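You operate a simulated robot arm through the tools that you are given. There is no shell and no other tool. Be economical: measure what you need, move in short steps, check, and stop when the job is done.

You are at the controls of a simulated robot arm. One attempt, no reset.

JOB
Rub the rust off the motor end cover, then oil its middle.
Fine: red pad for the rust, blue brush and oil tin for the oil; pad and brush go back. Set down upright: blue brush. A coat counts when it lies all over at full strength: go over it till it gets no stronger. What is to be rubbed or washed off counts as gone when no trace of it is left.

It is judged by the outcome, as a careful person would: the job done as asked, and still so three seconds after it is handed in. It fails if anything else is knocked over, pushed out of place, dropped, spilled or broken. A push-on lid holds only when it is set on centred and level and pressed home; a screw cap is set on level and turned clockwise until tight.

ROBOT AND FRAMES
A 7-joint arm with a two-finger parallel gripper, fixed in place. Base frame: the origin is at the foot of the arm, x ahead of it, y to its left, z up; the work surface is at about z = 850. Lengths are in mm, angles in rad, forces in N, time in s.
With the tool pointing down near the work surface it reaches from about 300 to 700 mm from the base axis. Its first joint turns from -1.152 to 1.152 rad. Payload 1.57 kg.
Tool frame: the origin (TCP) lies between the finger pads and is the grasp point; the fingertips stand 30 mm ahead of it; z points along the fingers, y is the line along which they close. Largest opening 110 mm; finger width 24, thickness 12; the body of the gripper, 48 by 112 mm, starts 78 mm behind the TCP.
Orientation is that of the tool frame in the base frame, as [roll, pitch, yaw] about the fixed x, y, z axes, in that order (R = Rz(yaw) Ry(pitch) Rx(roll)). With the fingers straight down and closing along the base's y, the tool's x points along the base's -x, its y along +y and its z along -z.

CONTROLS
- The arm moves only by the tool move_arm. Its argument "moves" is a list of rows, each a list of 7 numbers: the closure in counts, from 0 (fully open) to 255 (shut), then the shift along the tool's x, y, z in units of 250 mm (1.0 is 250 mm), then the turn, a rotation vector about the tool's x, y, z in units of 60 degrees (1.0 is 60 degrees). In form: [[grip, x, y, z, wx, wy, wz], ...]. A call has 1 to 20 rows; each row is the pose to reach, as a shift and turn from the pose commanded when the call began, along the tool's axes at that moment. A call with a number of a shift or a turn outside -1 to 1 is refused whole. A row lasts 0.2 s, in which the tool goes at most 50 mm and 0.15 rad; a call with a longer step from one row to the next is refused whole, and so is a gripper value outside its range. A pose out of reach is approached as far as the arm can. The call stops where the force on the tool passes 70 N (or 10 N more than at its start, if that is more) or the arm is blocked; 0.2 s more then pass. The fingers move at their own pace (about 108 mm/s each) and stop on an object; they squeeze with about 21 N. The grip force told is the motor's: it shows also when the fingers shut on nothing. Time passes only in rows, and 0.2 s behind the last, so rows that repeat a pose let the fingers close. It gives the time, the measured TCP pose, the force on the tool (base axes), the opening and the grip force at its end, in the units of the frame above (readings bear some noise), with the torque about the TCP (base axes, N m) and any sound that the robot's microphone picked up.
- Cameras (640 x 400 px; columns grow to the right, rows downward): "scene" is fixed at [153.7, -378.1, 1412.3]; the picture's right is [0.88, -0.47, 0.00], its down [-0.23, -0.44, -0.87] and it looks along [0.41, 0.77, -0.50] (base axes); focal length 342 px, centre (320, 200). "wrist" rides on the gripper at [70, 16, -141] in the tool frame; the picture's right is [-0.23, 0.97, 0.00], its down [-0.85, -0.20, -0.48] and it looks along [-0.47, -0.11, 0.88] (tool axes); focal length 222 px, centre (320, 200). There is no depth. A picture from a camera that has moved, and an enlarged one, comes with that camera's place and axes in the base frame and with its lens.
- snapshot(camera): a new picture of that camera. It takes no simulated time.
- zoom(camera, box): a new picture of the part [left, top, right, bottom] of that camera's present view, enlarged. It takes no simulated time.
- finish_job(): hands the job in; it is judged then, once.

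Work in short steps. Places have to be worked out from the pictures, the camera data and where the tool is seen: move nearer, look again, correct. Check each grasp and each placing, and mend what went wrong. You have 120 turns and 84 pictures in all, those below and enlarged ones among them. Open the gripper and draw the arm clear of the work before you hand the job in, unless the task says otherwise; then end with one line.

The tools are called after "Request:" as name(argument=value, ...) on one line, values as JSON. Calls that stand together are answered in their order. move_arm: Moves the arm, as the interface text tells. Its arguments: {"type":"object","properties":{"moves":{"type":"array"}},"required":["moves"]} The other tools are called the same way: snapshot (camera) takes a picture; zoom (camera, box) takes an enlarged picture of a part of a camera's view; finish_job () hands the job in.

At the start:

```text
clock: 0.0
tcp_pos: [401.7, 261.8, 1156.7]
orientation: [3.141, -0.001, 3.141]
force: [0.8, 0.0, 0.1]
ft_torque: [0.01, 0.03, -0.02]
opening: 109.8
grip_force: 0.0
```

scene: 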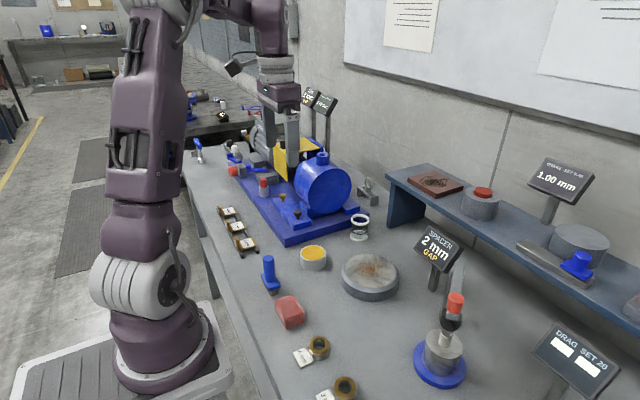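
wrist: 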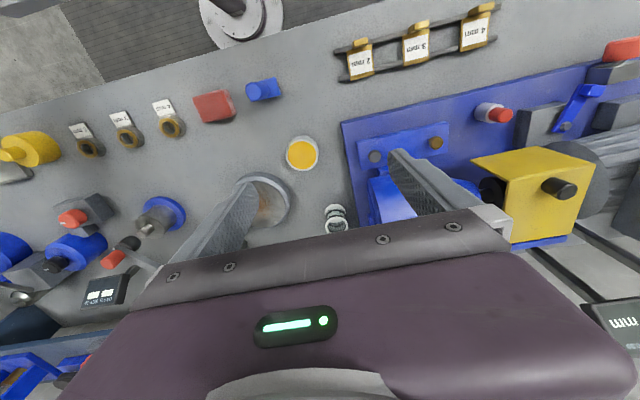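

I'll look closer at the tools and the cover before moving.

Request:
zoom(camera="scene", box=[230, 220, 430, 345])

Request:
zoom(camera="wrist", box=[180, 60, 380, 240])

```text
3.20 times, centred on (330, 282) of scene
camera zoom: at [153.7, -378.1, 1412.3], right [0.88, -0.47, 0.0], down [-0.23, -0.44, -0.87], along [0.41, 0.77, -0.5], focal length 1096 px, centre (288, -64)
```

zoom: 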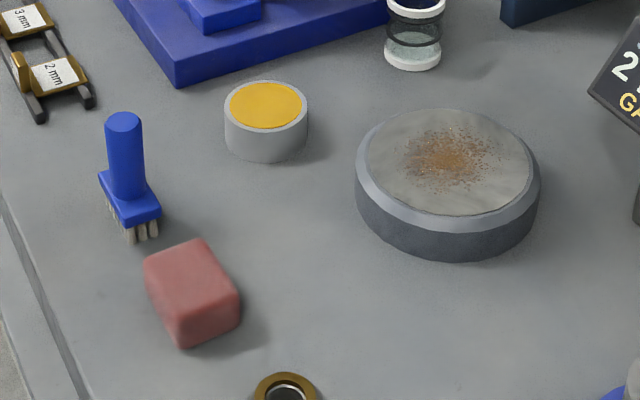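

```text
2.22 times, centred on (280, 150) of wrist
camera zoom: at [331.1, 278.7, 1297.6], right [0.23, 0.97, 0.0], down [0.85, -0.2, 0.48], along [0.47, -0.11, -0.88], focal length 494 px, centre (409, 311)
```

zoom: 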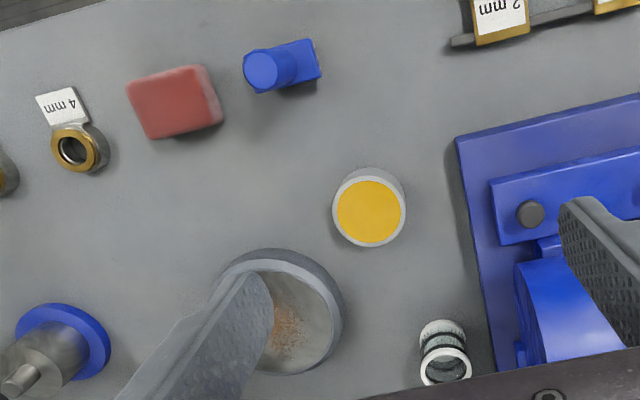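

The pad is near [331, 89], the brush near [332, 195], the tin near [447, 203] and the cover near [530, 88]. I move high over the pad, then partly down to look.

Request:
move_arm(moves=[[0, 0.07, -0.173, 0, 0, 0, 0], [0, 0.14, -0.346, 0, 0, 0, 0], [0, 0.21, -0.519, 0, 0, 0, 0], [0, 0.284, -0.692, 0, 0, 0, 0], [0, 0.284, -0.692, 0.19, 0, 0, 0], [0, 0.284, -0.692, 0.38, 0, 0, 0], [0, 0.284, -0.692, 0.57, 0, 0, 0], [0, 0.284, -0.692, 0.62, 0, 0, 0]])

Request:
snapshot(camera="wrist")

Request:
snapshot(camera="scene")

```text
clock: 1.8
tcp_pos: [330.5, 92.8, 1002.2]
orientation: [3.141, 0.001, 3.141]
force: [-0.5, 0.1, 0.6]
ft_torque: [0.0, 0.0, -0.05]
opening: 109.8
grip_force: 0.0
```

```text
79 pictures are left
camera wrist: at [260.6, 107.4, 1142.5], right [0.23, 0.97, 0.0], down [0.85, -0.2, 0.48], along [0.47, -0.11, -0.88], focal length 222 px, centre (320, 200)
```

wrist: 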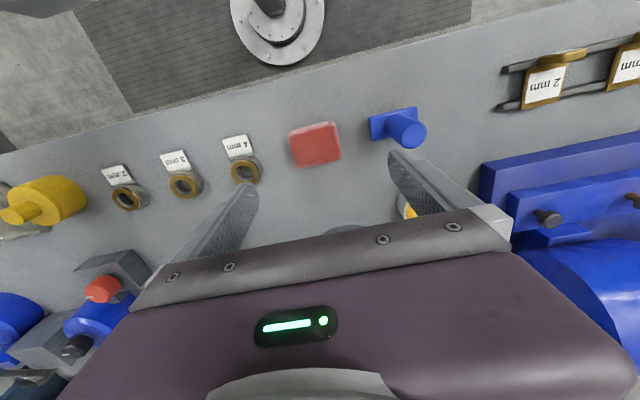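

```text
78 pictures are left
```

scene: 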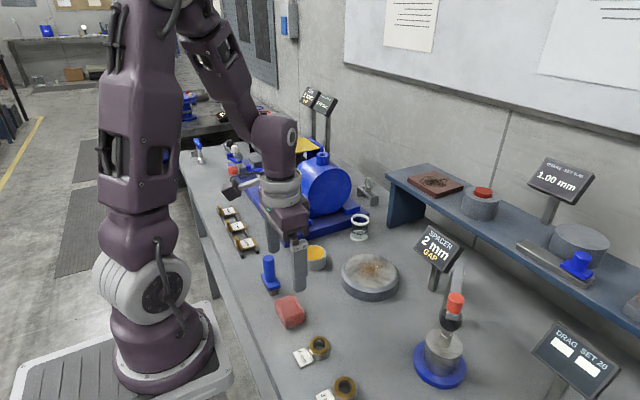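

The pad shows at about (315,145); I zoom for its corners and the brush's.

Request:
zoom(camera="wrist", box=[260, 90, 440, 190])

```text
3.56 times, centred on (350, 140) of wrist
camera zoom: at [260.6, 107.4, 1142.5], right [0.23, 0.97, 0.0], down [0.85, -0.2, 0.48], along [0.47, -0.11, -0.88], focal length 790 px, centre (213, 413)
```

zoom: 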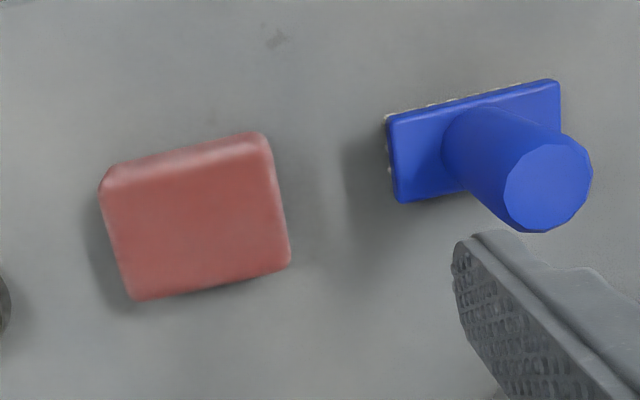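

The pad's top centre is about [330.5, 86, 878], with sides about 40 × 55 and aligned with the axes. I descend to TCP z≈892 and close across y.

Request:
move_arm(moves=[[0, 0, -0.015, 0.15, 0, 0, 0], [0, 0, -0.015, 0.3, 0, 0, 0], [0, 0, -0.015, 0.38, 0, 0, 0], [0, 0, -0.015, 0.43, 0, 0, 0], [0, 0, -0.015, 0.43, 0, 0, 0]])

Request:
snapshot(camera="wrist")

Request:
zoom(camera="scene", box=[230, 220, 390, 340])

```text
clock: 3.0
tcp_pos: [331.9, 86.0, 894.6]
orientation: [-3.141, -0.001, -3.14]
force: [-0.5, -0.6, 0.3]
ft_torque: [0.05, -0.02, 0.0]
opening: 110.0
grip_force: 0.1
```

```text
76 pictures are left
camera wrist: at [262.8, 101.9, 1035.4], right [0.23, 0.97, 0.0], down [0.85, -0.2, 0.48], along [0.47, -0.11, -0.88], focal length 222 px, centre (320, 200)
```

wrist: 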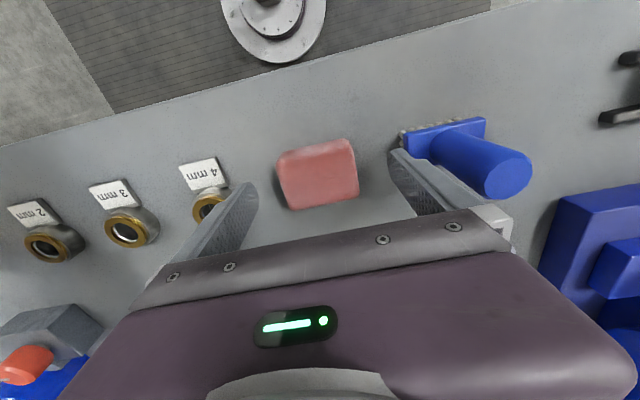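

```text
3.33 times, centred on (310, 280) of scene
camera zoom: at [153.7, -378.1, 1412.3], right [0.88, -0.47, 0.0], down [-0.23, -0.44, -0.87], along [0.41, 0.77, -0.5], focal length 1141 px, centre (353, -67)
```

zoom: 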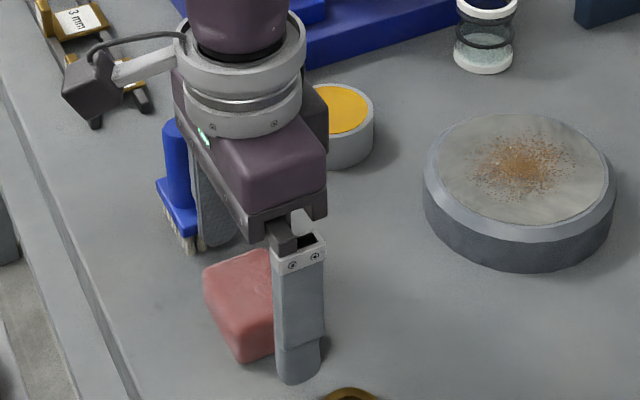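

The fingers straddle the pad, and the left one is close to the brush. Closing moves it away.

Request:
move_arm(moves=[[140, 0, 0, 0, 0, 0, 0], [200, 0, 0, 0, 0, 0, 0], [255, 0, 0, 0, 0, 0, 0], [255, 0, 0, 0, 0, 0, 0], [255, 0, 0, 0, 0, 0, 0]])

Request:
snapshot(camera="wrist")

```text
clock: 4.2
tcp_pos: [332.6, 85.7, 895.3]
orientation: [-3.141, 0.0, -3.141]
force: [-0.4, -0.3, 0.2]
ft_torque: [-0.01, -0.02, 0.03]
opening: 58.8
grip_force: 20.8
```

```text
74 pictures are left
camera wrist: at [262.8, 101.9, 1035.6], right [0.23, 0.97, 0.0], down [0.85, -0.2, 0.48], along [0.47, -0.11, -0.88], focal length 222 px, centre (320, 200)
```

wrist: 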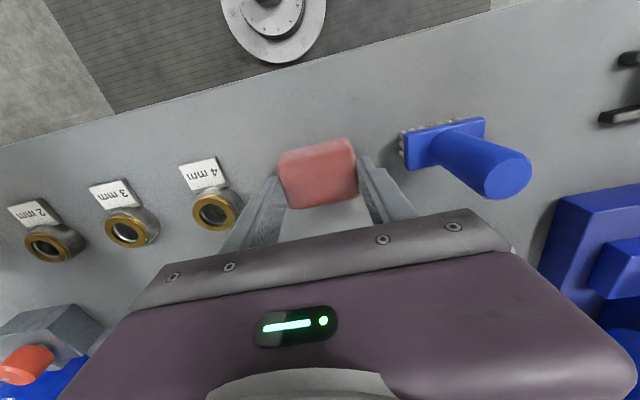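

The pad is gripped at 58.8 mm. I lift it straight up and carry it high over to the cover.

Request:
move_arm(moves=[[255, 0, 0, -0.1, 0, 0, 0], [255, 0, 0, -0.3, 0, 0, 0], [255, 0, 0, -0.48, 0, 0, 0], [255, -0.19, 0.01, -0.48, 0, 0, 0], [255, -0.38, 0.02, -0.48, 0, 0, 0], [255, -0.57, 0.025, -0.48, 0, 0, 0], [255, -0.7, 0.028, -0.48, 0, 0, 0], [255, -0.8, 0.028, -0.48, 0, 0, 0], [255, -0.8, 0.028, -0.48, 0, 0, 0]])

Request:
snapshot(camera="wrist")

Request:
zoom(camera="scene", box=[230, 200, 450, 340])

```text
clock: 6.2
tcp_pos: [527.9, 93.1, 1014.7]
orientation: [-3.141, 0.001, 3.141]
force: [-0.8, -0.5, -0.7]
ft_torque: [0.0, 0.01, -0.01]
opening: 58.8
grip_force: 21.3
```

```text
73 pictures are left
camera wrist: at [458.0, 110.0, 1154.4], right [0.23, 0.97, 0.0], down [0.85, -0.2, 0.48], along [0.47, -0.11, -0.88], focal length 222 px, centre (320, 200)
```

wrist: 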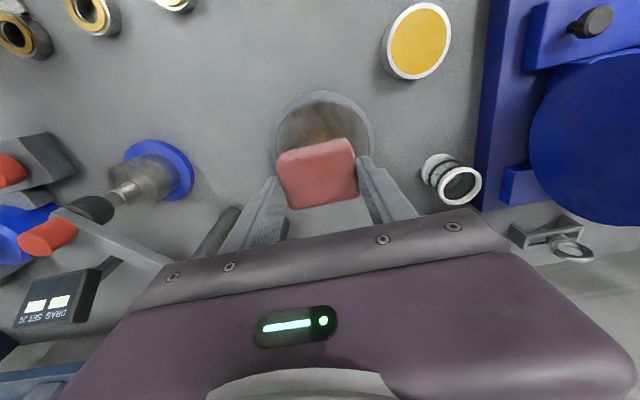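

```text
2.86 times, centred on (340, 270) of scene
camera zoom: at [153.8, -378.1, 1412.3], right [0.88, -0.47, 0.0], down [-0.23, -0.44, -0.87], along [0.41, 0.77, -0.5], focal length 978 px, centre (263, 0)
```

zoom: 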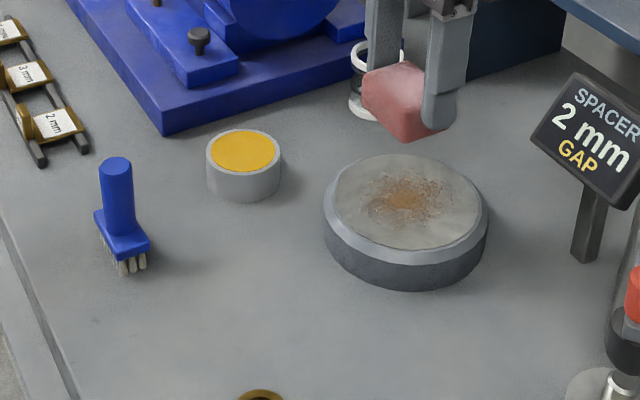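

The cover centre works out near [539, 100], with its top at z≈876. The pad bottom is about 45 mm under the TCP, so contact should come near z≈921. I move over the centre and down to about 930.

Request:
move_arm(moves=[[255, -0.028, 0.028, 0.1, 0, 0, 0], [255, -0.028, 0.028, 0.2, 0, 0, 0], [255, -0.028, 0.028, 0.29, 0, 0, 0], [255, -0.028, 0.028, 0.33, 0, 0, 0], [255, -0.028, 0.028, 0.34, 0, 0, 0], [255, -0.028, 0.028, 0.34, 0, 0, 0]])

Request:
zoom(camera="scene", box=[300, 220, 440, 310])

```text
clock: 7.6
tcp_pos: [537.1, 99.6, 929.0]
orientation: [-3.141, 0.0, -3.141]
force: [-0.7, -0.6, -0.2]
ft_torque: [0.05, -0.01, -0.01]
opening: 58.9
grip_force: 21.1
```

```text
4.44 times, centred on (370, 265) of scene
camera zoom: at [153.7, -378.1, 1412.3], right [0.88, -0.47, 0.0], down [-0.23, -0.44, -0.87], along [0.41, 0.77, -0.5], focal length 1522 px, centre (98, -89)
```

zoom: 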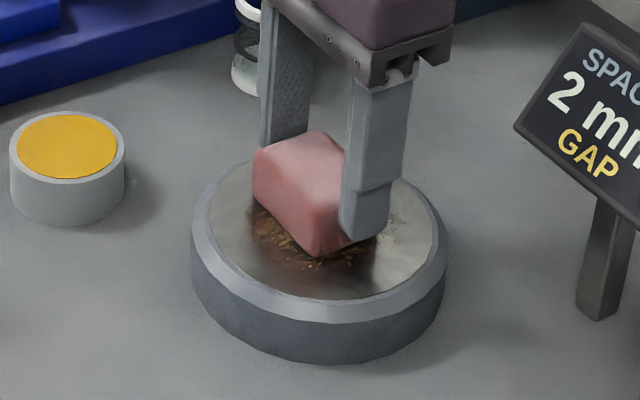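

The pad is just above the face. I go down in small steps and watch the force.

Request:
move_arm(moves=[[255, 0, 0, 0.008, 0, 0, 0], [255, 0, 0, 0.016, 0, 0, 0], [255, 0, 0, 0.02, 0, 0, 0], [255, 0, 0, 0.02, 0, 0, 0]])

```text
clock: 8.6
tcp_pos: [537.0, 99.8, 925.1]
orientation: [3.139, 0.003, 3.141]
force: [7.4, 3.2, 23.8]
ft_torque: [0.09, -0.26, -0.02]
opening: 58.8
grip_force: 21.2
```

That is contact, with 24 N, which is a bit much. I ease up slightly and read the force.

Request:
move_arm(moves=[[255, 0, 0, -0.004, 0, 0, 0], [255, 0, 0, -0.004, 0, 0, 0]])

```text
clock: 9.2
tcp_pos: [535.8, 99.5, 924.5]
orientation: [-3.141, 0.0, 3.141]
force: [5.6, 4.1, 14.0]
ft_torque: [0.17, -0.32, 0.0]
opening: 59.0
grip_force: 20.9
```

The force is about 14 N, good for rubbing. Now a raster over the rust area.

Request:
move_arm(moves=[[255, 0.05, 0.04, 0, 0, 0, 0], [255, 0.1, 0.08, 0, 0, 0, 0], [255, 0.1, 0.0, 0, 0, 0, 0], [255, 0.1, -0.08, 0, 0, 0, 0], [255, 0.05, -0.09, 0, 0, 0, 0], [255, 0.05, 0, 0, 0, 0, 0], [255, 0.05, 0.09, 0, 0, 0, 0], [255, 0, 0.09, 0, 0, 0, 0], [255, 0, 0, 0, 0, 0, 0], [255, 0, -0.09, 0, 0, 0, 0], [255, -0.05, -0.09, 0, 0, 0, 0], [255, -0.05, 0, 0, 0, 0, 0], [255, -0.05, 0.09, 0, 0, 0, 0], [255, -0.1, 0.08, 0, 0, 0, 0], [255, -0.1, 0, 0, 0, 0, 0], [255, -0.1, -0.08, 0, 0, 0, 0], [255, -0.05, -0.04, 0, 0, 0, 0], [255, 0, 0, 0, 0, 0, 0]])

Request:
zoom(camera="scene", box=[300, 220, 440, 310])

```text
clock: 13.0
tcp_pos: [538.0, 98.1, 926.8]
orientation: [-3.141, -0.001, 3.14]
force: [0.0, 0.8, 0.5]
ft_torque: [0.0, 0.02, 0.02]
opening: 58.8
grip_force: 21.3
```

```text
4.44 times, centred on (370, 265) of scene
camera zoom: at [153.7, -378.1, 1412.3], right [0.88, -0.47, 0.0], down [-0.23, -0.44, -0.87], along [0.41, 0.77, -0.5], focal length 1522 px, centre (98, -89)
```

zoom: 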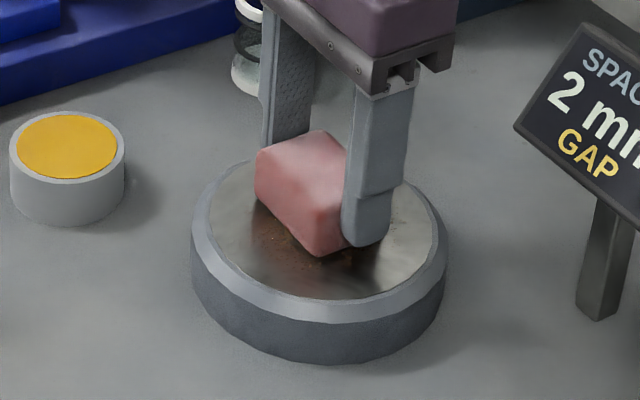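

The rust is lessening, but contact was lost as the pad worked up a little in the grip. I lower by 2 mm and read the force.

Request:
move_arm(moves=[[255, 0, 0, 0.006, 0, 0, 0], [255, 0, 0, 0.01, 0, 0, 0], [255, 0, 0, 0.01, 0, 0, 0]])

```text
clock: 13.8
tcp_pos: [537.4, 99.1, 922.4]
orientation: [3.141, 0.003, 3.141]
force: [-0.1, -1.7, 23.8]
ft_torque: [-0.08, 0.03, 0.0]
opening: 58.8
grip_force: 21.3
```

Now 24 N. I rub a second raster, with a cross direction too.

Request:
move_arm(moves=[[255, 0.05, 0.04, 0, 0, 0, 0], [255, 0.1, 0.08, 0, 0, 0, 0], [255, 0.1, 0.0, 0, 0, 0, 0], [255, 0.1, -0.08, 0, 0, 0, 0], [255, 0.05, -0.09, 0, 0, 0, 0], [255, 0.05, 0, 0, 0, 0, 0], [255, 0.05, 0.09, 0, 0, 0, 0], [255, 0, 0.09, 0, 0, 0, 0], [255, 0, 0, 0, 0, 0, 0], [255, 0, -0.09, 0, 0, 0, 0], [255, -0.05, -0.09, 0, 0, 0, 0], [255, -0.05, 0, 0, 0, 0, 0], [255, -0.05, 0.09, 0, 0, 0, 0], [255, -0.1, 0.08, 0, 0, 0, 0], [255, -0.1, 0, 0, 0, 0, 0], [255, -0.1, -0.08, 0, 0, 0, 0], [255, -0.05, -0.04, 0, 0, 0, 0], [255, 0, 0, 0, 0, 0, 0]])

```text
clock: 17.6
tcp_pos: [537.4, 98.6, 922.7]
orientation: [3.14, 0.001, 3.14]
force: [6.9, -5.8, 19.3]
ft_torque: [-0.23, -0.22, 0.02]
opening: 58.8
grip_force: 20.8
```

The force still holds at 19 N. One more pass with strokes along x.

Request:
move_arm(moves=[[255, 0.05, 0.04, 0, 0, 0, 0], [255, 0.1, 0.09, 0, 0, 0, 0], [255, 0.0, 0.1, 0, 0, 0, 0], [255, -0.09, 0.09, 0, 0, 0, 0], [255, -0.11, 0.04, 0, 0, 0, 0], [255, 0, 0.04, 0, 0, 0, 0], [255, 0.11, 0.04, 0, 0, 0, 0], [255, 0.11, 0, 0, 0, 0, 0], [255, 0, 0, 0, 0, 0, 0], [255, -0.11, 0, 0, 0, 0, 0], [255, -0.11, -0.04, 0, 0, 0, 0], [255, 0, -0.04, 0, 0, 0, 0], [255, 0.11, -0.04, 0, 0, 0, 0], [255, 0.09, -0.09, 0, 0, 0, 0], [255, 0, -0.1, 0, 0, 0, 0], [255, -0.09, -0.09, 0, 0, 0, 0], [255, 0, 0, 0, 0, 0, 0], [255, 0.05, 0, -0.1, 0, 0, 0], [255, 0.25, 0, -0.1, 0, 0, 0], [255, 0.4, 0, -0.2, 0, 0, 0]])

Request:
zoom(camera="scene", box=[300, 220, 440, 310])

```text
clock: 21.8
tcp_pos: [438.0, 97.7, 972.6]
orientation: [-3.142, 0.0, 3.14]
force: [-0.4, 0.2, -0.6]
ft_torque: [-0.04, -0.03, -0.04]
opening: 58.9
grip_force: 21.6
```

```text
4.44 times, centred on (370, 265) of scene
camera zoom: at [153.7, -378.1, 1412.3], right [0.88, -0.47, 0.0], down [-0.23, -0.44, -0.87], along [0.41, 0.77, -0.5], focal length 1522 px, centre (98, -89)
```

zoom: 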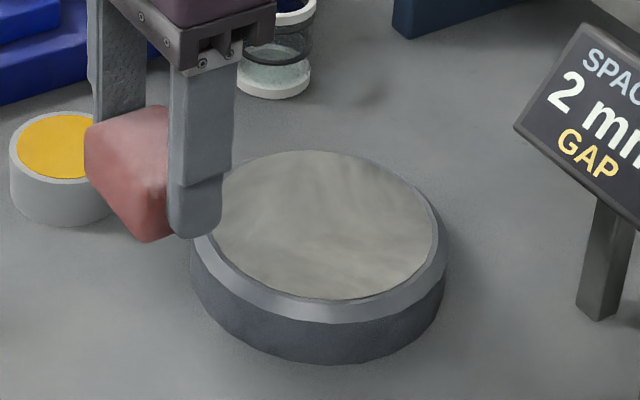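

The cover looks clean. I check it closer for any trace left.

Request:
zoom(camera="scene", box=[342, 250, 402, 290])

```text
10.00 times, centred on (372, 270) of scene
camera zoom: at [153.7, -378.1, 1412.3], right [0.88, -0.47, 0.0], down [-0.23, -0.44, -0.87], along [0.41, 0.77, -0.5], focal length 3424 px, centre (-200, -500)
```

zoom: 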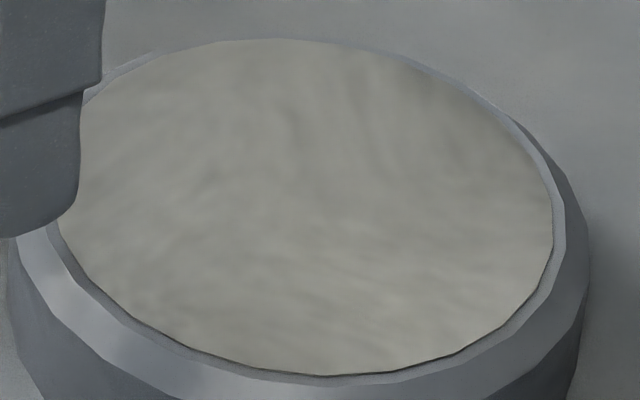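

No trace is left. Now I return the pad to its spot at [331.5, 86], going down to about 898 first.

Request:
move_arm(moves=[[255, 0.14, -0.02, -0.04, 0, 0, 0], [255, 0.28, -0.04, -0.04, 0, 0, 0], [255, 0.4, -0.052, 0, 0, 0, 0], [255, 0.424, -0.052, 0.1, 0, 0, 0], [255, 0.424, -0.052, 0.2, 0, 0, 0], [255, 0.424, -0.052, 0.27, 0, 0, 0], [255, 0.424, -0.052, 0.3, 0, 0, 0], [255, 0.424, -0.052, 0.3, 0, 0, 0]])

Request:
zoom(camera="scene", box=[230, 220, 390, 340])

```text
clock: 23.6
tcp_pos: [331.5, 85.4, 897.8]
orientation: [-3.14, 0.001, 3.141]
force: [0.5, 0.2, -0.2]
ft_torque: [0.01, 0.03, 0.01]
opening: 58.6
grip_force: 20.5
```

```text
3.33 times, centred on (310, 280) of scene
camera zoom: at [153.7, -378.1, 1412.3], right [0.88, -0.47, 0.0], down [-0.23, -0.44, -0.87], along [0.41, 0.77, -0.5], focal length 1141 px, centre (353, -67)
```

zoom: 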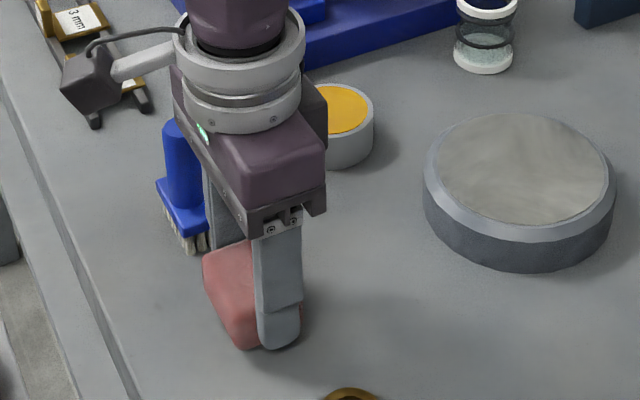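

No contact yet, so I lower in 1 mm steps.

Request:
move_arm(moves=[[255, 0, 0, 0.006, 0, 0, 0], [255, 0, 0, 0.012, 0, 0, 0], [255, 0, 0, 0.018, 0, 0, 0], [255, 0, 0, 0.018, 0, 0, 0]])

```text
clock: 24.6
tcp_pos: [332.3, 86.6, 893.1]
orientation: [-3.141, 0.002, 3.142]
force: [-0.3, 0.1, -1.0]
ft_torque: [0.05, 0.0, 0.01]
opening: 58.7
grip_force: 21.1
```

Request:
move_arm(moves=[[255, 0, 0, 0.006, 0, 0, 0], [255, 0, 0, 0.01, 0, 0, 0], [255, 0, 0, 0.01, 0, 0, 0]])

```text
clock: 25.4
tcp_pos: [331.1, 85.5, 891.2]
orientation: [3.141, 0.001, 3.141]
force: [-0.2, -0.2, 0.0]
ft_torque: [-0.01, 0.01, -0.05]
opening: 58.7
grip_force: 20.5
```

Still free (the pad rode up in the grip), so I continue down gently.

Request:
move_arm(moves=[[255, 0, 0, 0.005, 0, 0, 0], [255, 0, 0, 0.01, 0, 0, 0], [255, 0, 0, 0.01, 0, 0, 0]])

```text
clock: 26.2
tcp_pos: [331.3, 87.0, 887.2]
orientation: [3.141, 0.0, 3.141]
force: [0.1, -0.5, -0.7]
ft_torque: [0.01, 0.0, -0.02]
opening: 59.0
grip_force: 21.3
```

I take a close look at the gap under the pad.

Request:
zoom(camera="scene", box=[265, 280, 325, 320])

Request:
move_arm(moves=[[255, 0, 0, 0.004, 0, 0, 0], [255, 0, 0, 0.008, 0, 0, 0], [255, 0, 0, 0.008, 0, 0, 0]])

```text
10.00 times, centred on (295, 300) of scene
camera zoom: at [153.7, -378.1, 1412.3], right [0.88, -0.47, 0.0], down [-0.23, -0.44, -0.87], along [0.41, 0.77, -0.5], focal length 3424 px, centre (570, -800)
```

zoom: 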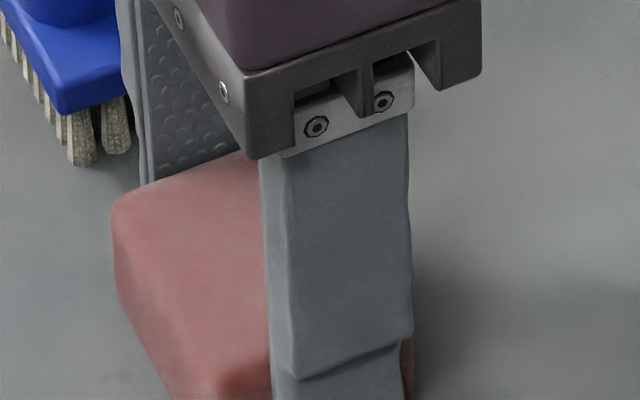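

```text
clock: 27.0
tcp_pos: [330.5, 86.7, 885.5]
orientation: [-3.142, 0.0, -3.142]
force: [-1.0, -0.3, 15.0]
ft_torque: [-0.02, 0.14, 0.03]
opening: 59.3
grip_force: 21.2
```

That is contact with the table. I ease up by 0.5 mm and open only partly, to stay off the brush, then rise.

Request:
move_arm(moves=[[255, 0, 0, -0.003, 0, 0, 0], [80, 0, 0, -0.003, 0, 0, 0], [80, 0, 0, -0.003, 0, 0, 0], [80, 0, 0, -0.1, 0, 0, 0], [80, 0, 0, -0.28, 0, 0, 0], [80, 0, 0, -0.46, 0, 0, 0], [80, 0, 0, -0.6, 0, 0, 0], [80, 0, 0, -0.6, 0, 0, 0]])

Request:
zoom(camera="scene", box=[230, 220, 390, 340])

Request:
snapshot(camera="wrist")

```text
clock: 28.8
tcp_pos: [331.2, 87.1, 1037.8]
orientation: [3.141, 0.0, -3.141]
force: [0.9, -0.3, 0.0]
ft_torque: [-0.03, -0.01, 0.0]
opening: 75.4
grip_force: 0.0
```

```text
3.33 times, centred on (310, 280) of scene
camera zoom: at [153.7, -378.1, 1412.3], right [0.88, -0.47, 0.0], down [-0.23, -0.44, -0.87], along [0.41, 0.77, -0.5], focal length 1141 px, centre (353, -67)
```

zoom: 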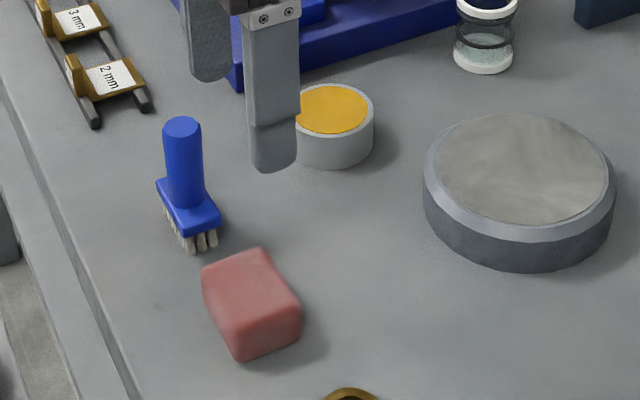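

```text
64 pictures are left
camera wrist: at [261.3, 104.0, 1178.4], right [0.23, 0.97, 0.0], down [0.85, -0.2, 0.48], along [0.47, -0.11, -0.88], focal length 222 px, centre (320, 200)
```

wrist: 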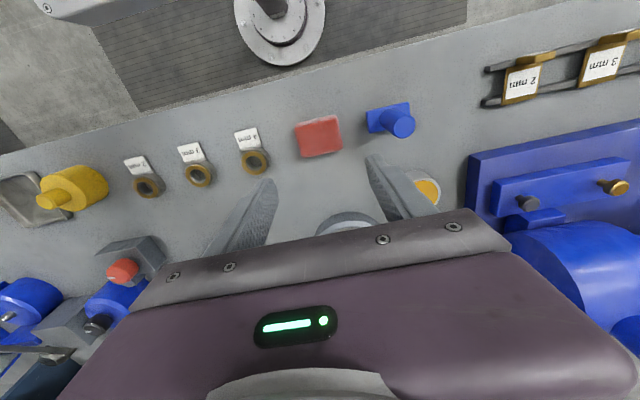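

The pad is back in place. The brush handle top is about [328.6, 182.5, 933]. I move over it at height and look.

Request:
move_arm(moves=[[80, 0.003, 0.15, 0, 0, 0, 0], [80, 0.006, 0.3, 0, 0, 0, 0], [80, 0.01, 0.384, 0, 0, 0, 0], [80, 0.01, 0.384, 0, 0, 0, 0]])

Request:
zoom(camera="wrist", box=[240, 90, 420, 202])

Request:
zoom(camera="scene", box=[230, 200, 390, 320])

```text
clock: 29.8
tcp_pos: [329.4, 184.0, 1034.7]
orientation: [3.141, 0.002, -3.14]
force: [-0.1, 0.4, -0.4]
ft_torque: [-0.04, 0.01, 0.04]
opening: 75.6
grip_force: 0.1
```

```text
3.56 times, centred on (330, 146) of wrist
camera zoom: at [259.2, 200.0, 1175.3], right [0.23, 0.97, 0.0], down [0.85, -0.2, 0.48], along [0.47, -0.11, -0.88], focal length 790 px, centre (284, 392)
```

zoom: 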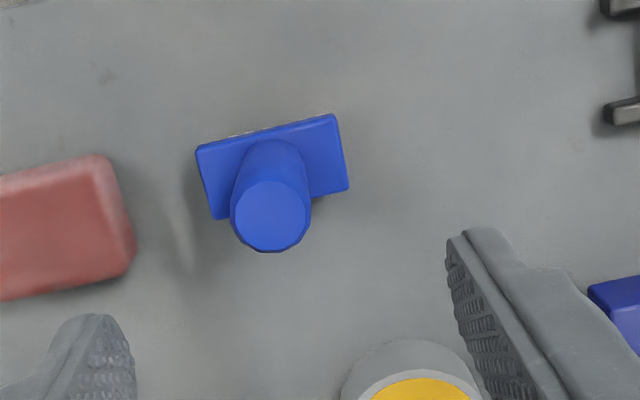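

```text
3.33 times, centred on (310, 260) of scene
camera zoom: at [153.7, -378.1, 1412.3], right [0.88, -0.47, 0.0], down [-0.23, -0.44, -0.87], along [0.41, 0.77, -0.5], focal length 1141 px, centre (353, 0)
```

zoom: 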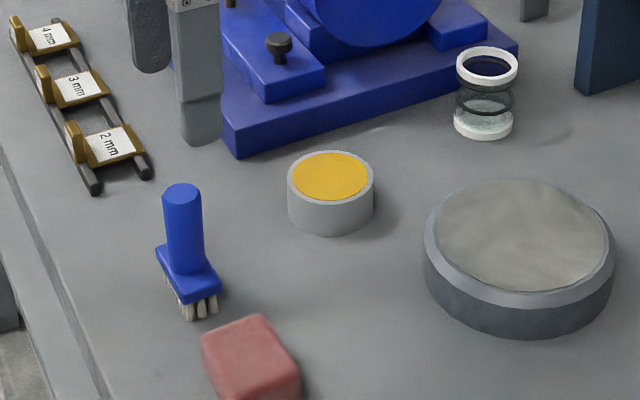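

The brush stands at about [326.5, 180.5]. I descend to grasp the handle at TCP z≈920, with the fingertips above the block.

Request:
move_arm(moves=[[80, 0.01, -0.012, 0.15, 0, 0, 0], [80, 0.01, -0.012, 0.3, 0, 0, 0], [80, 0.01, -0.012, 0.41, 0, 0, 0], [80, 0.01, -0.012, 0.455, 0, 0, 0], [80, 0.01, -0.012, 0.455, 0, 0, 0]])

Request:
zoom(camera="scene", box=[230, 220, 350, 310])

Request:
snapshot(camera="wrist")

```text
clock: 31.0
tcp_pos: [324.3, 178.7, 923.5]
orientation: [3.14, 0.0, -3.141]
force: [-0.6, 0.6, 0.3]
ft_torque: [0.0, 0.0, 0.02]
opening: 75.4
grip_force: 0.0
```

```text
4.44 times, centred on (290, 265) of scene
camera zoom: at [153.7, -378.1, 1412.3], right [0.88, -0.47, 0.0], down [-0.23, -0.44, -0.87], along [0.41, 0.77, -0.5], focal length 1522 px, centre (453, -89)
```

zoom: 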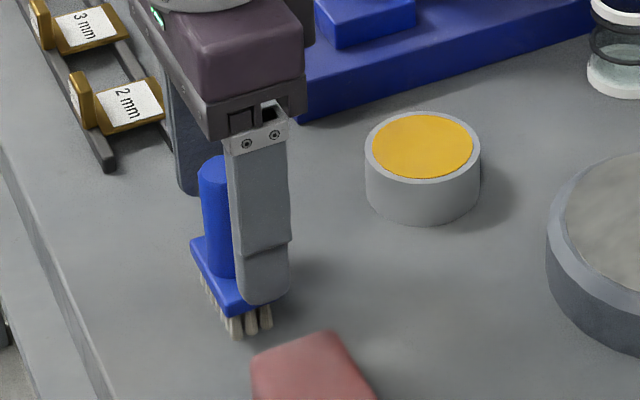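

```text
60 pictures are left
camera wrist: at [255.9, 195.1, 1063.8], right [0.23, 0.97, 0.0], down [0.85, -0.2, 0.48], along [0.47, -0.11, -0.88], focal length 222 px, centre (320, 200)
```

wrist: 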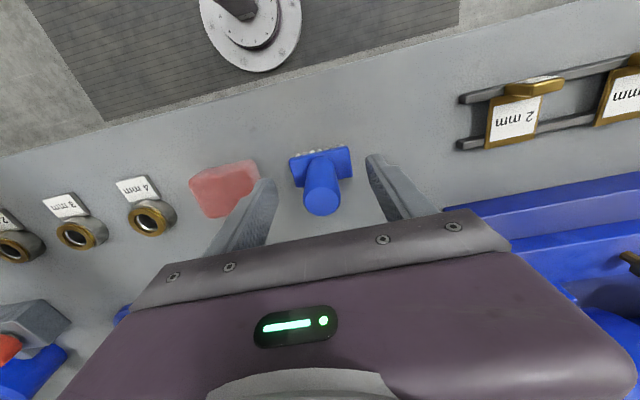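

The handle is centred between the fingers. I close on it.

Request:
move_arm(moves=[[160, 0, 0, 0, 0, 0, 0], [220, 0, 0, 0, 0, 0, 0], [255, 0, 0, 0, 0, 0, 0], [255, 0, 0, 0, 0, 0, 0], [255, 0, 0, 0, 0, 0, 0]])

Request:
snapshot(camera="wrist")

```text
clock: 32.2
tcp_pos: [326.1, 178.2, 924.2]
orientation: [3.14, 0.002, 3.141]
force: [-0.1, 0.0, -0.4]
ft_torque: [0.02, -0.02, 0.02]
opening: 24.9
grip_force: 20.5
```

```text
59 pictures are left
camera wrist: at [255.9, 195.1, 1064.0], right [0.23, 0.97, 0.0], down [0.85, -0.2, 0.48], along [0.47, -0.11, -0.88], focal length 222 px, centre (320, 200)
```

wrist: 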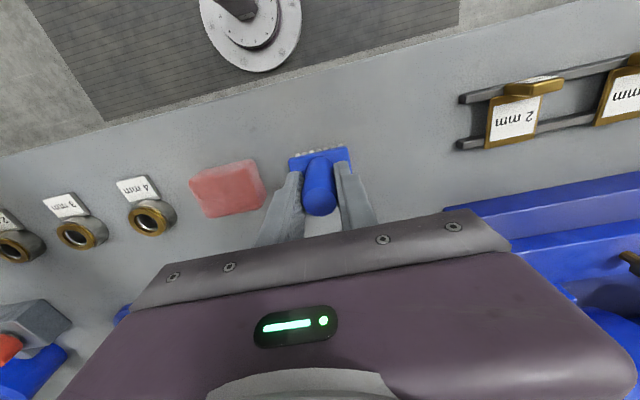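

The brush is held at 24.9 mm. The tin is near [452, 218] with its rim at z≈876. I lift straight up, carry the brush over high, and look.

Request:
move_arm(moves=[[255, 0, 0, -0.1, 0, 0, 0], [255, 0, 0, -0.25, 0, 0, 0], [255, 0, 0, -0.36, 0, 0, 0], [255, -0.15, 0.05, -0.36, 0, 0, 0], [255, -0.3, 0.1, -0.36, 0, 0, 0], [255, -0.45, 0.14, -0.36, 0, 0, 0], [255, -0.504, 0.156, -0.36, 0, 0, 0], [255, -0.504, 0.156, -0.36, 0, 0, 0]])

Request:
snapshot(camera="wrist")

Request:
zoom(camera="scene", box=[230, 150, 430, 300])

```text
clock: 34.0
tcp_pos: [451.4, 217.3, 1015.7]
orientation: [3.142, -0.001, -3.141]
force: [0.1, 0.3, -0.9]
ft_torque: [0.0, 0.02, -0.02]
opening: 25.0
grip_force: 21.2
```

```text
58 pictures are left
camera wrist: at [382.1, 234.8, 1156.5], right [0.23, 0.97, 0.0], down [0.86, -0.2, 0.48], along [0.47, -0.11, -0.88], focal length 222 px, centre (320, 200)
```

wrist: 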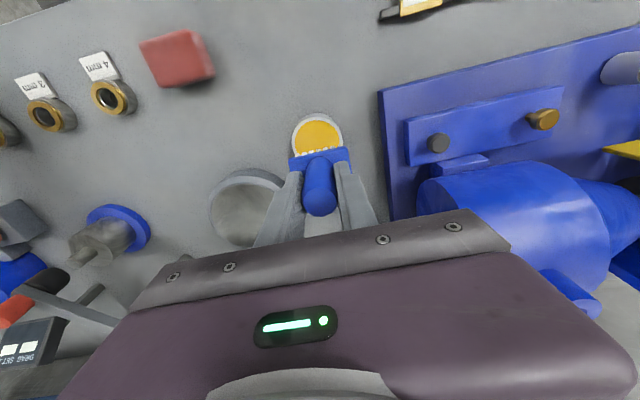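

```text
2.67 times, centred on (330, 225) of scene
camera zoom: at [153.8, -378.1, 1412.3], right [0.88, -0.47, 0.0], down [-0.23, -0.44, -0.87], along [0.41, 0.77, -0.5], focal length 913 px, centre (293, 133)
```

zoom: 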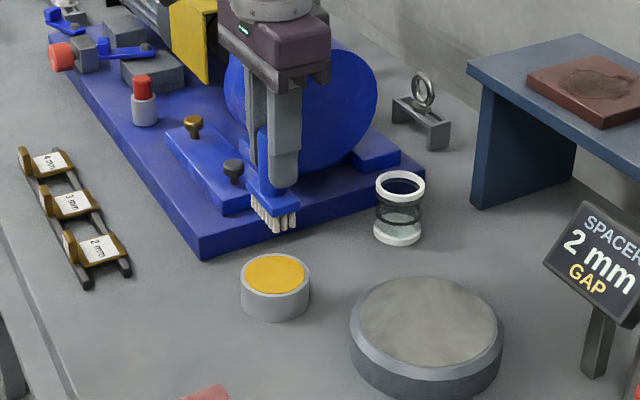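

The brush is over the tin. I descend till the bristles are near the rim, then check alignment.

Request:
move_arm(moves=[[255, 0, 0, 0.08, 0, 0, 0], [255, 0, 0, 0.16, 0, 0, 0], [255, 0, 0, 0.2, 0, 0, 0], [255, 0, 0, 0.2, 0, 0, 0]])

Request:
zoom(camera="wrist", box=[260, 90, 400, 190])

Request:
zoom(camera="scene", box=[280, 210, 360, 280])

```text
clock: 35.0
tcp_pos: [452.2, 217.2, 962.7]
orientation: [3.141, 0.0, 3.139]
force: [-0.1, 0.0, -0.7]
ft_torque: [-0.02, 0.0, -0.03]
opening: 24.8
grip_force: 21.2
```

```text
4.00 times, centred on (330, 140) of wrist
camera zoom: at [382.2, 233.9, 1103.7], right [0.23, 0.97, 0.0], down [0.85, -0.2, 0.48], along [0.47, -0.11, -0.88], focal length 888 px, centre (280, 440)
```

zoom: 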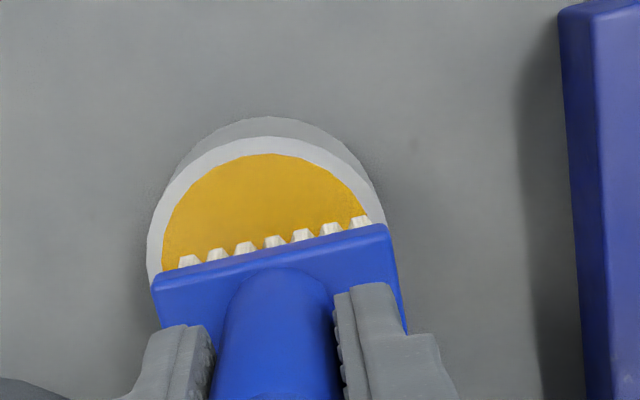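

```text
5.71 times, centred on (320, 245) of scene
camera zoom: at [153.7, -378.1, 1412.3], right [0.88, -0.47, 0.0], down [-0.23, -0.44, -0.87], along [0.41, 0.77, -0.5], focal length 1957 px, centre (320, -57)
```

zoom: 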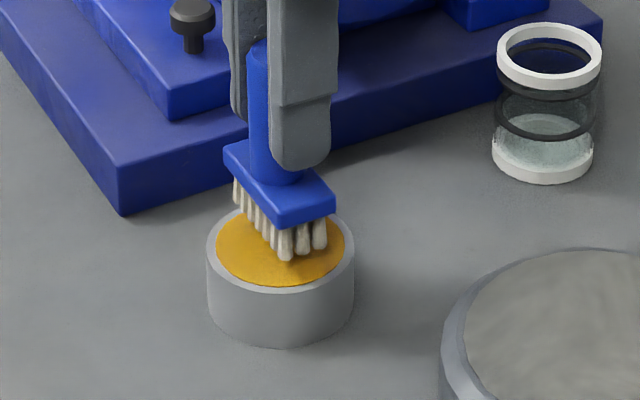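

The brush is well centred in the tin. I descend slowly to dip the tips.

Request:
move_arm(moves=[[255, 0, 0, 0.02, 0, 0, 0], [255, 0, 0, 0.04, 0, 0, 0], [255, 0, 0, 0.055, 0, 0, 0], [255, 0, 0, 0.055, 0, 0, 0]])

Request:
zoom(camera="scene", box=[280, 210, 360, 280])

```text
clock: 36.0
tcp_pos: [452.7, 218.2, 949.1]
orientation: [3.138, 0.002, 3.14]
force: [1.2, 1.0, 23.7]
ft_torque: [0.01, -0.13, -0.03]
opening: 25.1
grip_force: 21.4
```

```text
5.71 times, centred on (320, 245) of scene
camera zoom: at [153.4, -378.3, 1412.3], right [0.88, -0.47, 0.0], down [-0.23, -0.44, -0.87], along [0.41, 0.77, -0.5], focal length 1957 px, centre (320, -57)
```

zoom: 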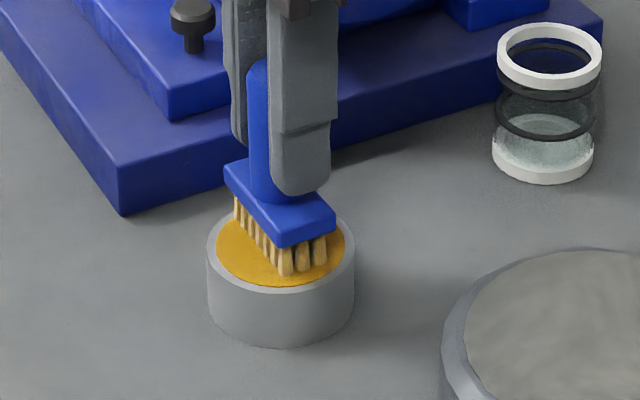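

The bristles took up oil. I lift and carry the brush over the middle of the cover.

Request:
move_arm(moves=[[255, 0, 0, -0.06, 0, 0, 0], [255, 0, 0, -0.2, 0, 0, 0], [255, -0.08, -0.12, -0.22, 0, 0, 0], [255, -0.18, -0.24, -0.22, 0, 0, 0], [255, -0.28, -0.37, -0.22, 0, 0, 0], [255, -0.348, -0.47, -0.22, 0, 0, 0], [255, -0.348, -0.47, -0.12, 0, 0, 0], [255, -0.348, -0.47, -0.12, 0, 0, 0]])

Request:
snapshot(camera="wrist")

Request:
zoom(camera="scene", box=[300, 210, 440, 310])

```text
clock: 37.8
tcp_pos: [538.3, 99.0, 977.6]
orientation: [3.141, 0.001, 3.141]
force: [0.1, -0.8, -0.5]
ft_torque: [-0.02, -0.02, 0.02]
opening: 24.9
grip_force: 21.4
```

```text
53 pictures are left
camera wrist: at [469.1, 115.7, 1118.4], right [0.23, 0.97, 0.0], down [0.85, -0.2, 0.48], along [0.47, -0.11, -0.88], focal length 222 px, centre (320, 200)
```

wrist: 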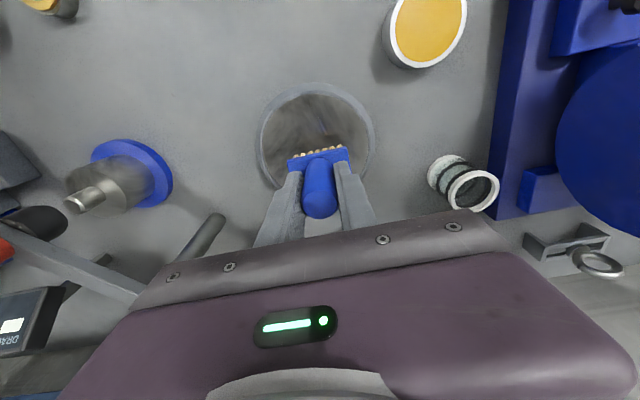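

```text
4.00 times, centred on (370, 260) of scene
camera zoom: at [153.7, -378.1, 1412.3], right [0.88, -0.47, 0.0], down [-0.23, -0.44, -0.87], along [0.41, 0.77, -0.5], focal length 1370 px, centre (120, -40)
```

zoom: 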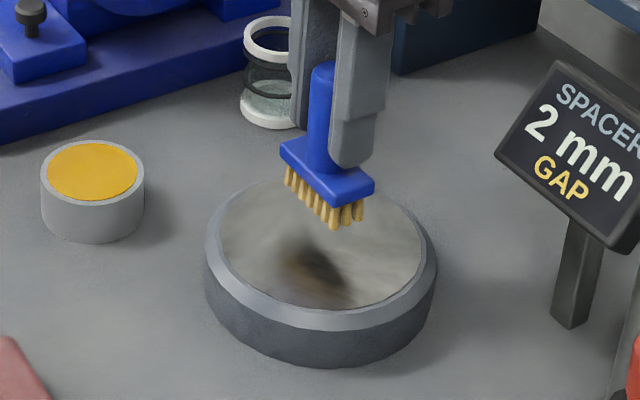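

The cover centre is confirmed near [538, 98]. I lower the brush to contact.

Request:
move_arm(moves=[[255, 0, 0, 0.05, 0, 0, 0], [255, 0, 0, 0.07, 0, 0, 0], [255, 0, 0, 0.08, 0, 0, 0], [255, 0, 0, 0.085, 0, 0, 0], [255, 0, 0, 0.085, 0, 0, 0]])

```text
clock: 39.0
tcp_pos: [537.8, 100.3, 957.2]
orientation: [3.141, 0.001, -3.141]
force: [-0.3, 0.4, -1.2]
ft_torque: [-0.01, 0.01, -0.02]
opening: 24.6
grip_force: 20.9
```

Request:
move_arm(moves=[[255, 0, 0, 0.006, 0, 0, 0], [255, 0, 0, 0.012, 0, 0, 0], [255, 0, 0, 0.012, 0, 0, 0]])

```text
clock: 39.8
tcp_pos: [538.6, 99.9, 953.6]
orientation: [-3.141, -0.001, 3.141]
force: [0.5, 0.5, -1.1]
ft_torque: [0.0, 0.01, 0.02]
opening: 24.8
grip_force: 20.5
```

Request:
move_arm(moves=[[255, 0, 0, 0.006, 0, 0, 0], [255, 0, 0, 0.012, 0, 0, 0], [255, 0, 0, 0.012, 0, 0, 0]])

Request:
zoom(camera="scene", box=[300, 210, 440, 310])

```text
clock: 40.6
tcp_pos: [538.0, 101.2, 951.6]
orientation: [3.142, 0.003, -3.141]
force: [0.6, 0.2, 25.1]
ft_torque: [0.04, -0.12, 0.01]
opening: 24.8
grip_force: 21.3
```

```text
4.00 times, centred on (370, 260) of scene
camera zoom: at [153.3, -378.2, 1412.3], right [0.88, -0.47, 0.0], down [-0.23, -0.44, -0.87], along [0.41, 0.77, -0.5], focal length 1370 px, centre (120, -40)
```

zoom: 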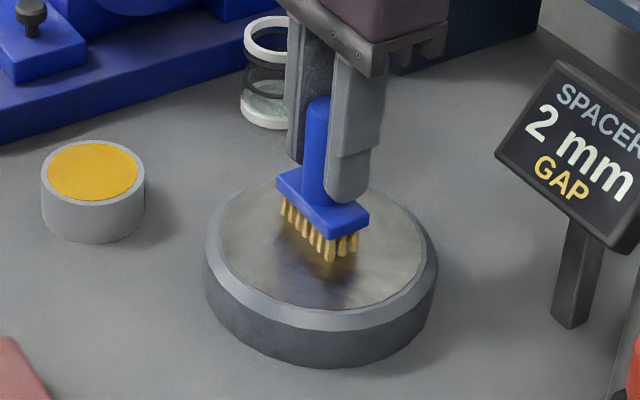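

Contact. I ease up a hair and brush along x in three lanes around the middle.

Request:
move_arm(moves=[[255, 0.06, 0, -0.002, 0, 0, 0], [255, 0.12, 0, -0.002, 0, 0, 0], [255, 0.06, 0, -0.002, 0, 0, 0], [255, 0, 0, -0.002, 0, 0, 0], [255, -0.06, 0, -0.002, 0, 0, 0], [255, -0.12, 0, -0.002, 0, 0, 0], [255, -0.12, 0.05, -0.002, 0, 0, 0], [255, -0.06, 0.056, -0.002, 0, 0, 0], [255, 0, 0.056, -0.002, 0, 0, 0], [255, 0.06, 0.056, -0.002, 0, 0, 0], [255, 0.11, 0.05, -0.002, 0, 0, 0], [255, 0.12, 0, -0.002, 0, 0, 0], [255, 0.11, -0.05, -0.002, 0, 0, 0], [255, 0.06, -0.056, -0.002, 0, 0, 0], [255, 0, -0.056, -0.002, 0, 0, 0], [255, -0.06, -0.056, -0.002, 0, 0, 0], [255, -0.11, -0.05, -0.002, 0, 0, 0], [255, -0.06, 0, -0.002, 0, 0, 0], [255, 0, 0, -0.002, 0, 0, 0]])

Request:
zoom(camera="scene", box=[300, 210, 440, 310])

Request:
zoom(camera="wrist", box=[240, 80, 400, 190])

```text
clock: 44.6
tcp_pos: [536.9, 101.3, 951.1]
orientation: [-3.14, 0.001, 3.139]
force: [-0.1, -0.3, -0.5]
ft_torque: [0.0, 0.03, -0.05]
opening: 24.8
grip_force: 21.1
```

```text
4.00 times, centred on (370, 260) of scene
camera zoom: at [153.8, -378.1, 1412.3], right [0.88, -0.47, 0.0], down [-0.23, -0.44, -0.87], along [0.41, 0.77, -0.5], focal length 1370 px, centre (120, -40)
```

zoom: 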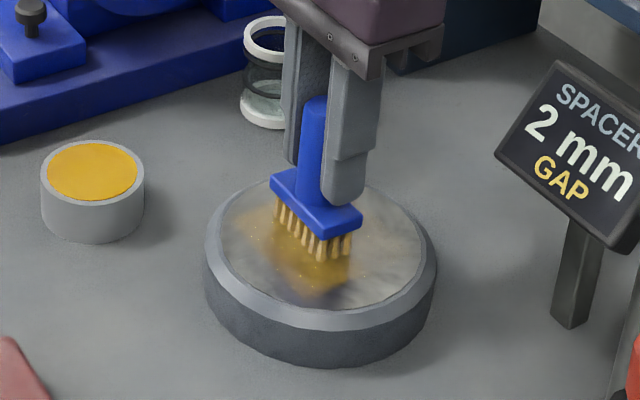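

```text
3.64 times, centred on (320, 135) of wrist
camera zoom: at [467.7, 117.7, 1092.0], right [0.23, 0.97, 0.0], down [0.86, -0.2, 0.48], along [0.47, -0.11, -0.88], focal length 808 px, centre (320, 436)
```

zoom: 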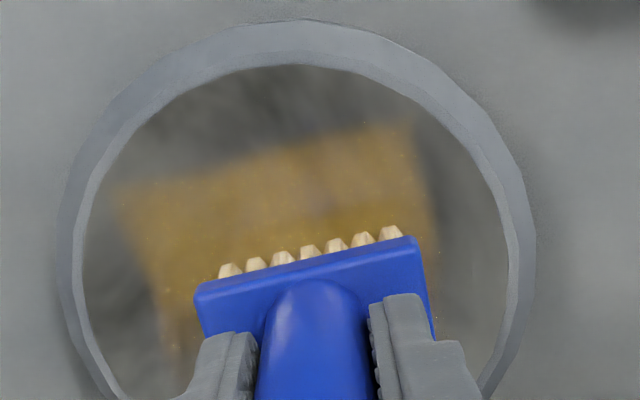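

Oil goes on where brushed, but contact faded. I lower again and check the force.

Request:
move_arm(moves=[[255, 0, 0, 0.006, 0, 0, 0], [255, 0, 0, 0.006, 0, 0, 0]])

```text
clock: 45.2
tcp_pos: [537.6, 101.2, 950.2]
orientation: [3.14, -0.001, -3.142]
force: [-5.2, -1.4, 13.8]
ft_torque: [-0.04, 0.26, -0.03]
opening: 25.1
grip_force: 21.1
```

The force is 14 N. I repeat the lanes with a bit of overlap.

Request:
move_arm(moves=[[255, 0.06, 0, 0, 0, 0, 0], [255, 0.12, 0, 0, 0, 0, 0], [255, 0.06, 0, 0, 0, 0, 0], [255, 0, 0, 0, 0, 0, 0], [255, -0.06, 0, 0.001, 0, 0, 0], [255, -0.12, 0, 0.001, 0, 0, 0], [255, -0.12, 0.05, 0.001, 0, 0, 0], [255, -0.06, 0.056, 0.001, 0, 0, 0], [255, 0, 0.056, 0.002, 0, 0, 0], [255, 0.06, 0.056, 0.002, 0, 0, 0], [255, 0.11, 0.05, 0.002, 0, 0, 0], [255, 0.12, 0, 0.002, 0, 0, 0], [255, 0.11, -0.05, 0.003, 0, 0, 0], [255, 0.06, -0.056, 0.003, 0, 0, 0], [255, 0, -0.056, 0.003, 0, 0, 0], [255, -0.06, -0.056, 0.003, 0, 0, 0], [255, -0.11, -0.05, 0.003, 0, 0, 0], [255, -0.06, 0, 0.003, 0, 0, 0], [255, 0, 0, 0.003, 0, 0, 0]])

Request:
zoom(camera="wrist", box=[240, 80, 400, 190])

```text
clock: 49.2
tcp_pos: [538.2, 100.0, 949.1]
orientation: [-3.142, 0.0, 3.139]
force: [-0.4, 0.0, -0.8]
ft_torque: [0.02, -0.05, 0.0]
opening: 24.6
grip_force: 20.7
```

```text
3.64 times, centred on (320, 135) of wrist
camera zoom: at [468.1, 116.4, 1090.6], right [0.23, 0.97, 0.0], down [0.85, -0.2, 0.48], along [0.47, -0.11, -0.88], focal length 808 px, centre (320, 436)
```

zoom: 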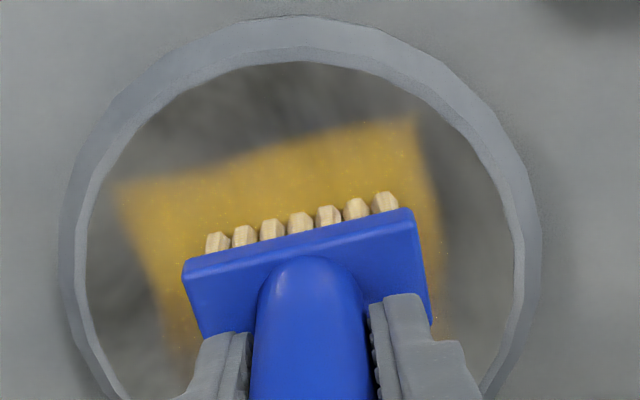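

The coat is getting stronger and the bristles are paling. I lift and re-dip in the tin.

Request:
move_arm(moves=[[255, 0, 0, -0.08, 0, 0, 0], [255, 0, 0, -0.22, 0, 0, 0], [255, 0.08, 0.12, -0.22, 0, 0, 0], [255, 0.18, 0.24, -0.22, 0, 0, 0], [255, 0.28, 0.37, -0.22, 0, 0, 0], [255, 0.348, 0.47, -0.22, 0, 0, 0], [255, 0.348, 0.47, -0.12, 0, 0, 0], [255, 0.348, 0.47, -0.04, 0, 0, 0], [255, 0.348, 0.47, -0.01, 0, 0, 0], [255, 0.348, 0.47, 0, 0, 0, 0], [255, 0.348, 0.47, 0.004, 0, 0, 0], [255, 0.348, 0.47, 0.004, 0, 0, 0]])

Request:
zoom(camera="scene", box=[280, 205, 420, 305])

```text
clock: 51.8
tcp_pos: [451.3, 219.4, 948.9]
orientation: [-3.141, 0.0, -3.14]
force: [-0.1, 0.2, 0.8]
ft_torque: [-0.02, -0.02, 0.03]
opening: 24.9
grip_force: 20.8
```

```text
4.00 times, centred on (350, 255) of scene
camera zoom: at [153.7, -378.1, 1412.3], right [0.88, -0.47, 0.0], down [-0.23, -0.44, -0.87], along [0.41, 0.77, -0.5], focal length 1370 px, centre (200, -20)
```

zoom: 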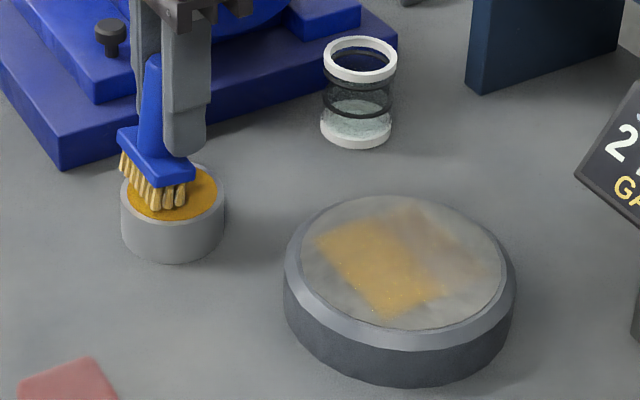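

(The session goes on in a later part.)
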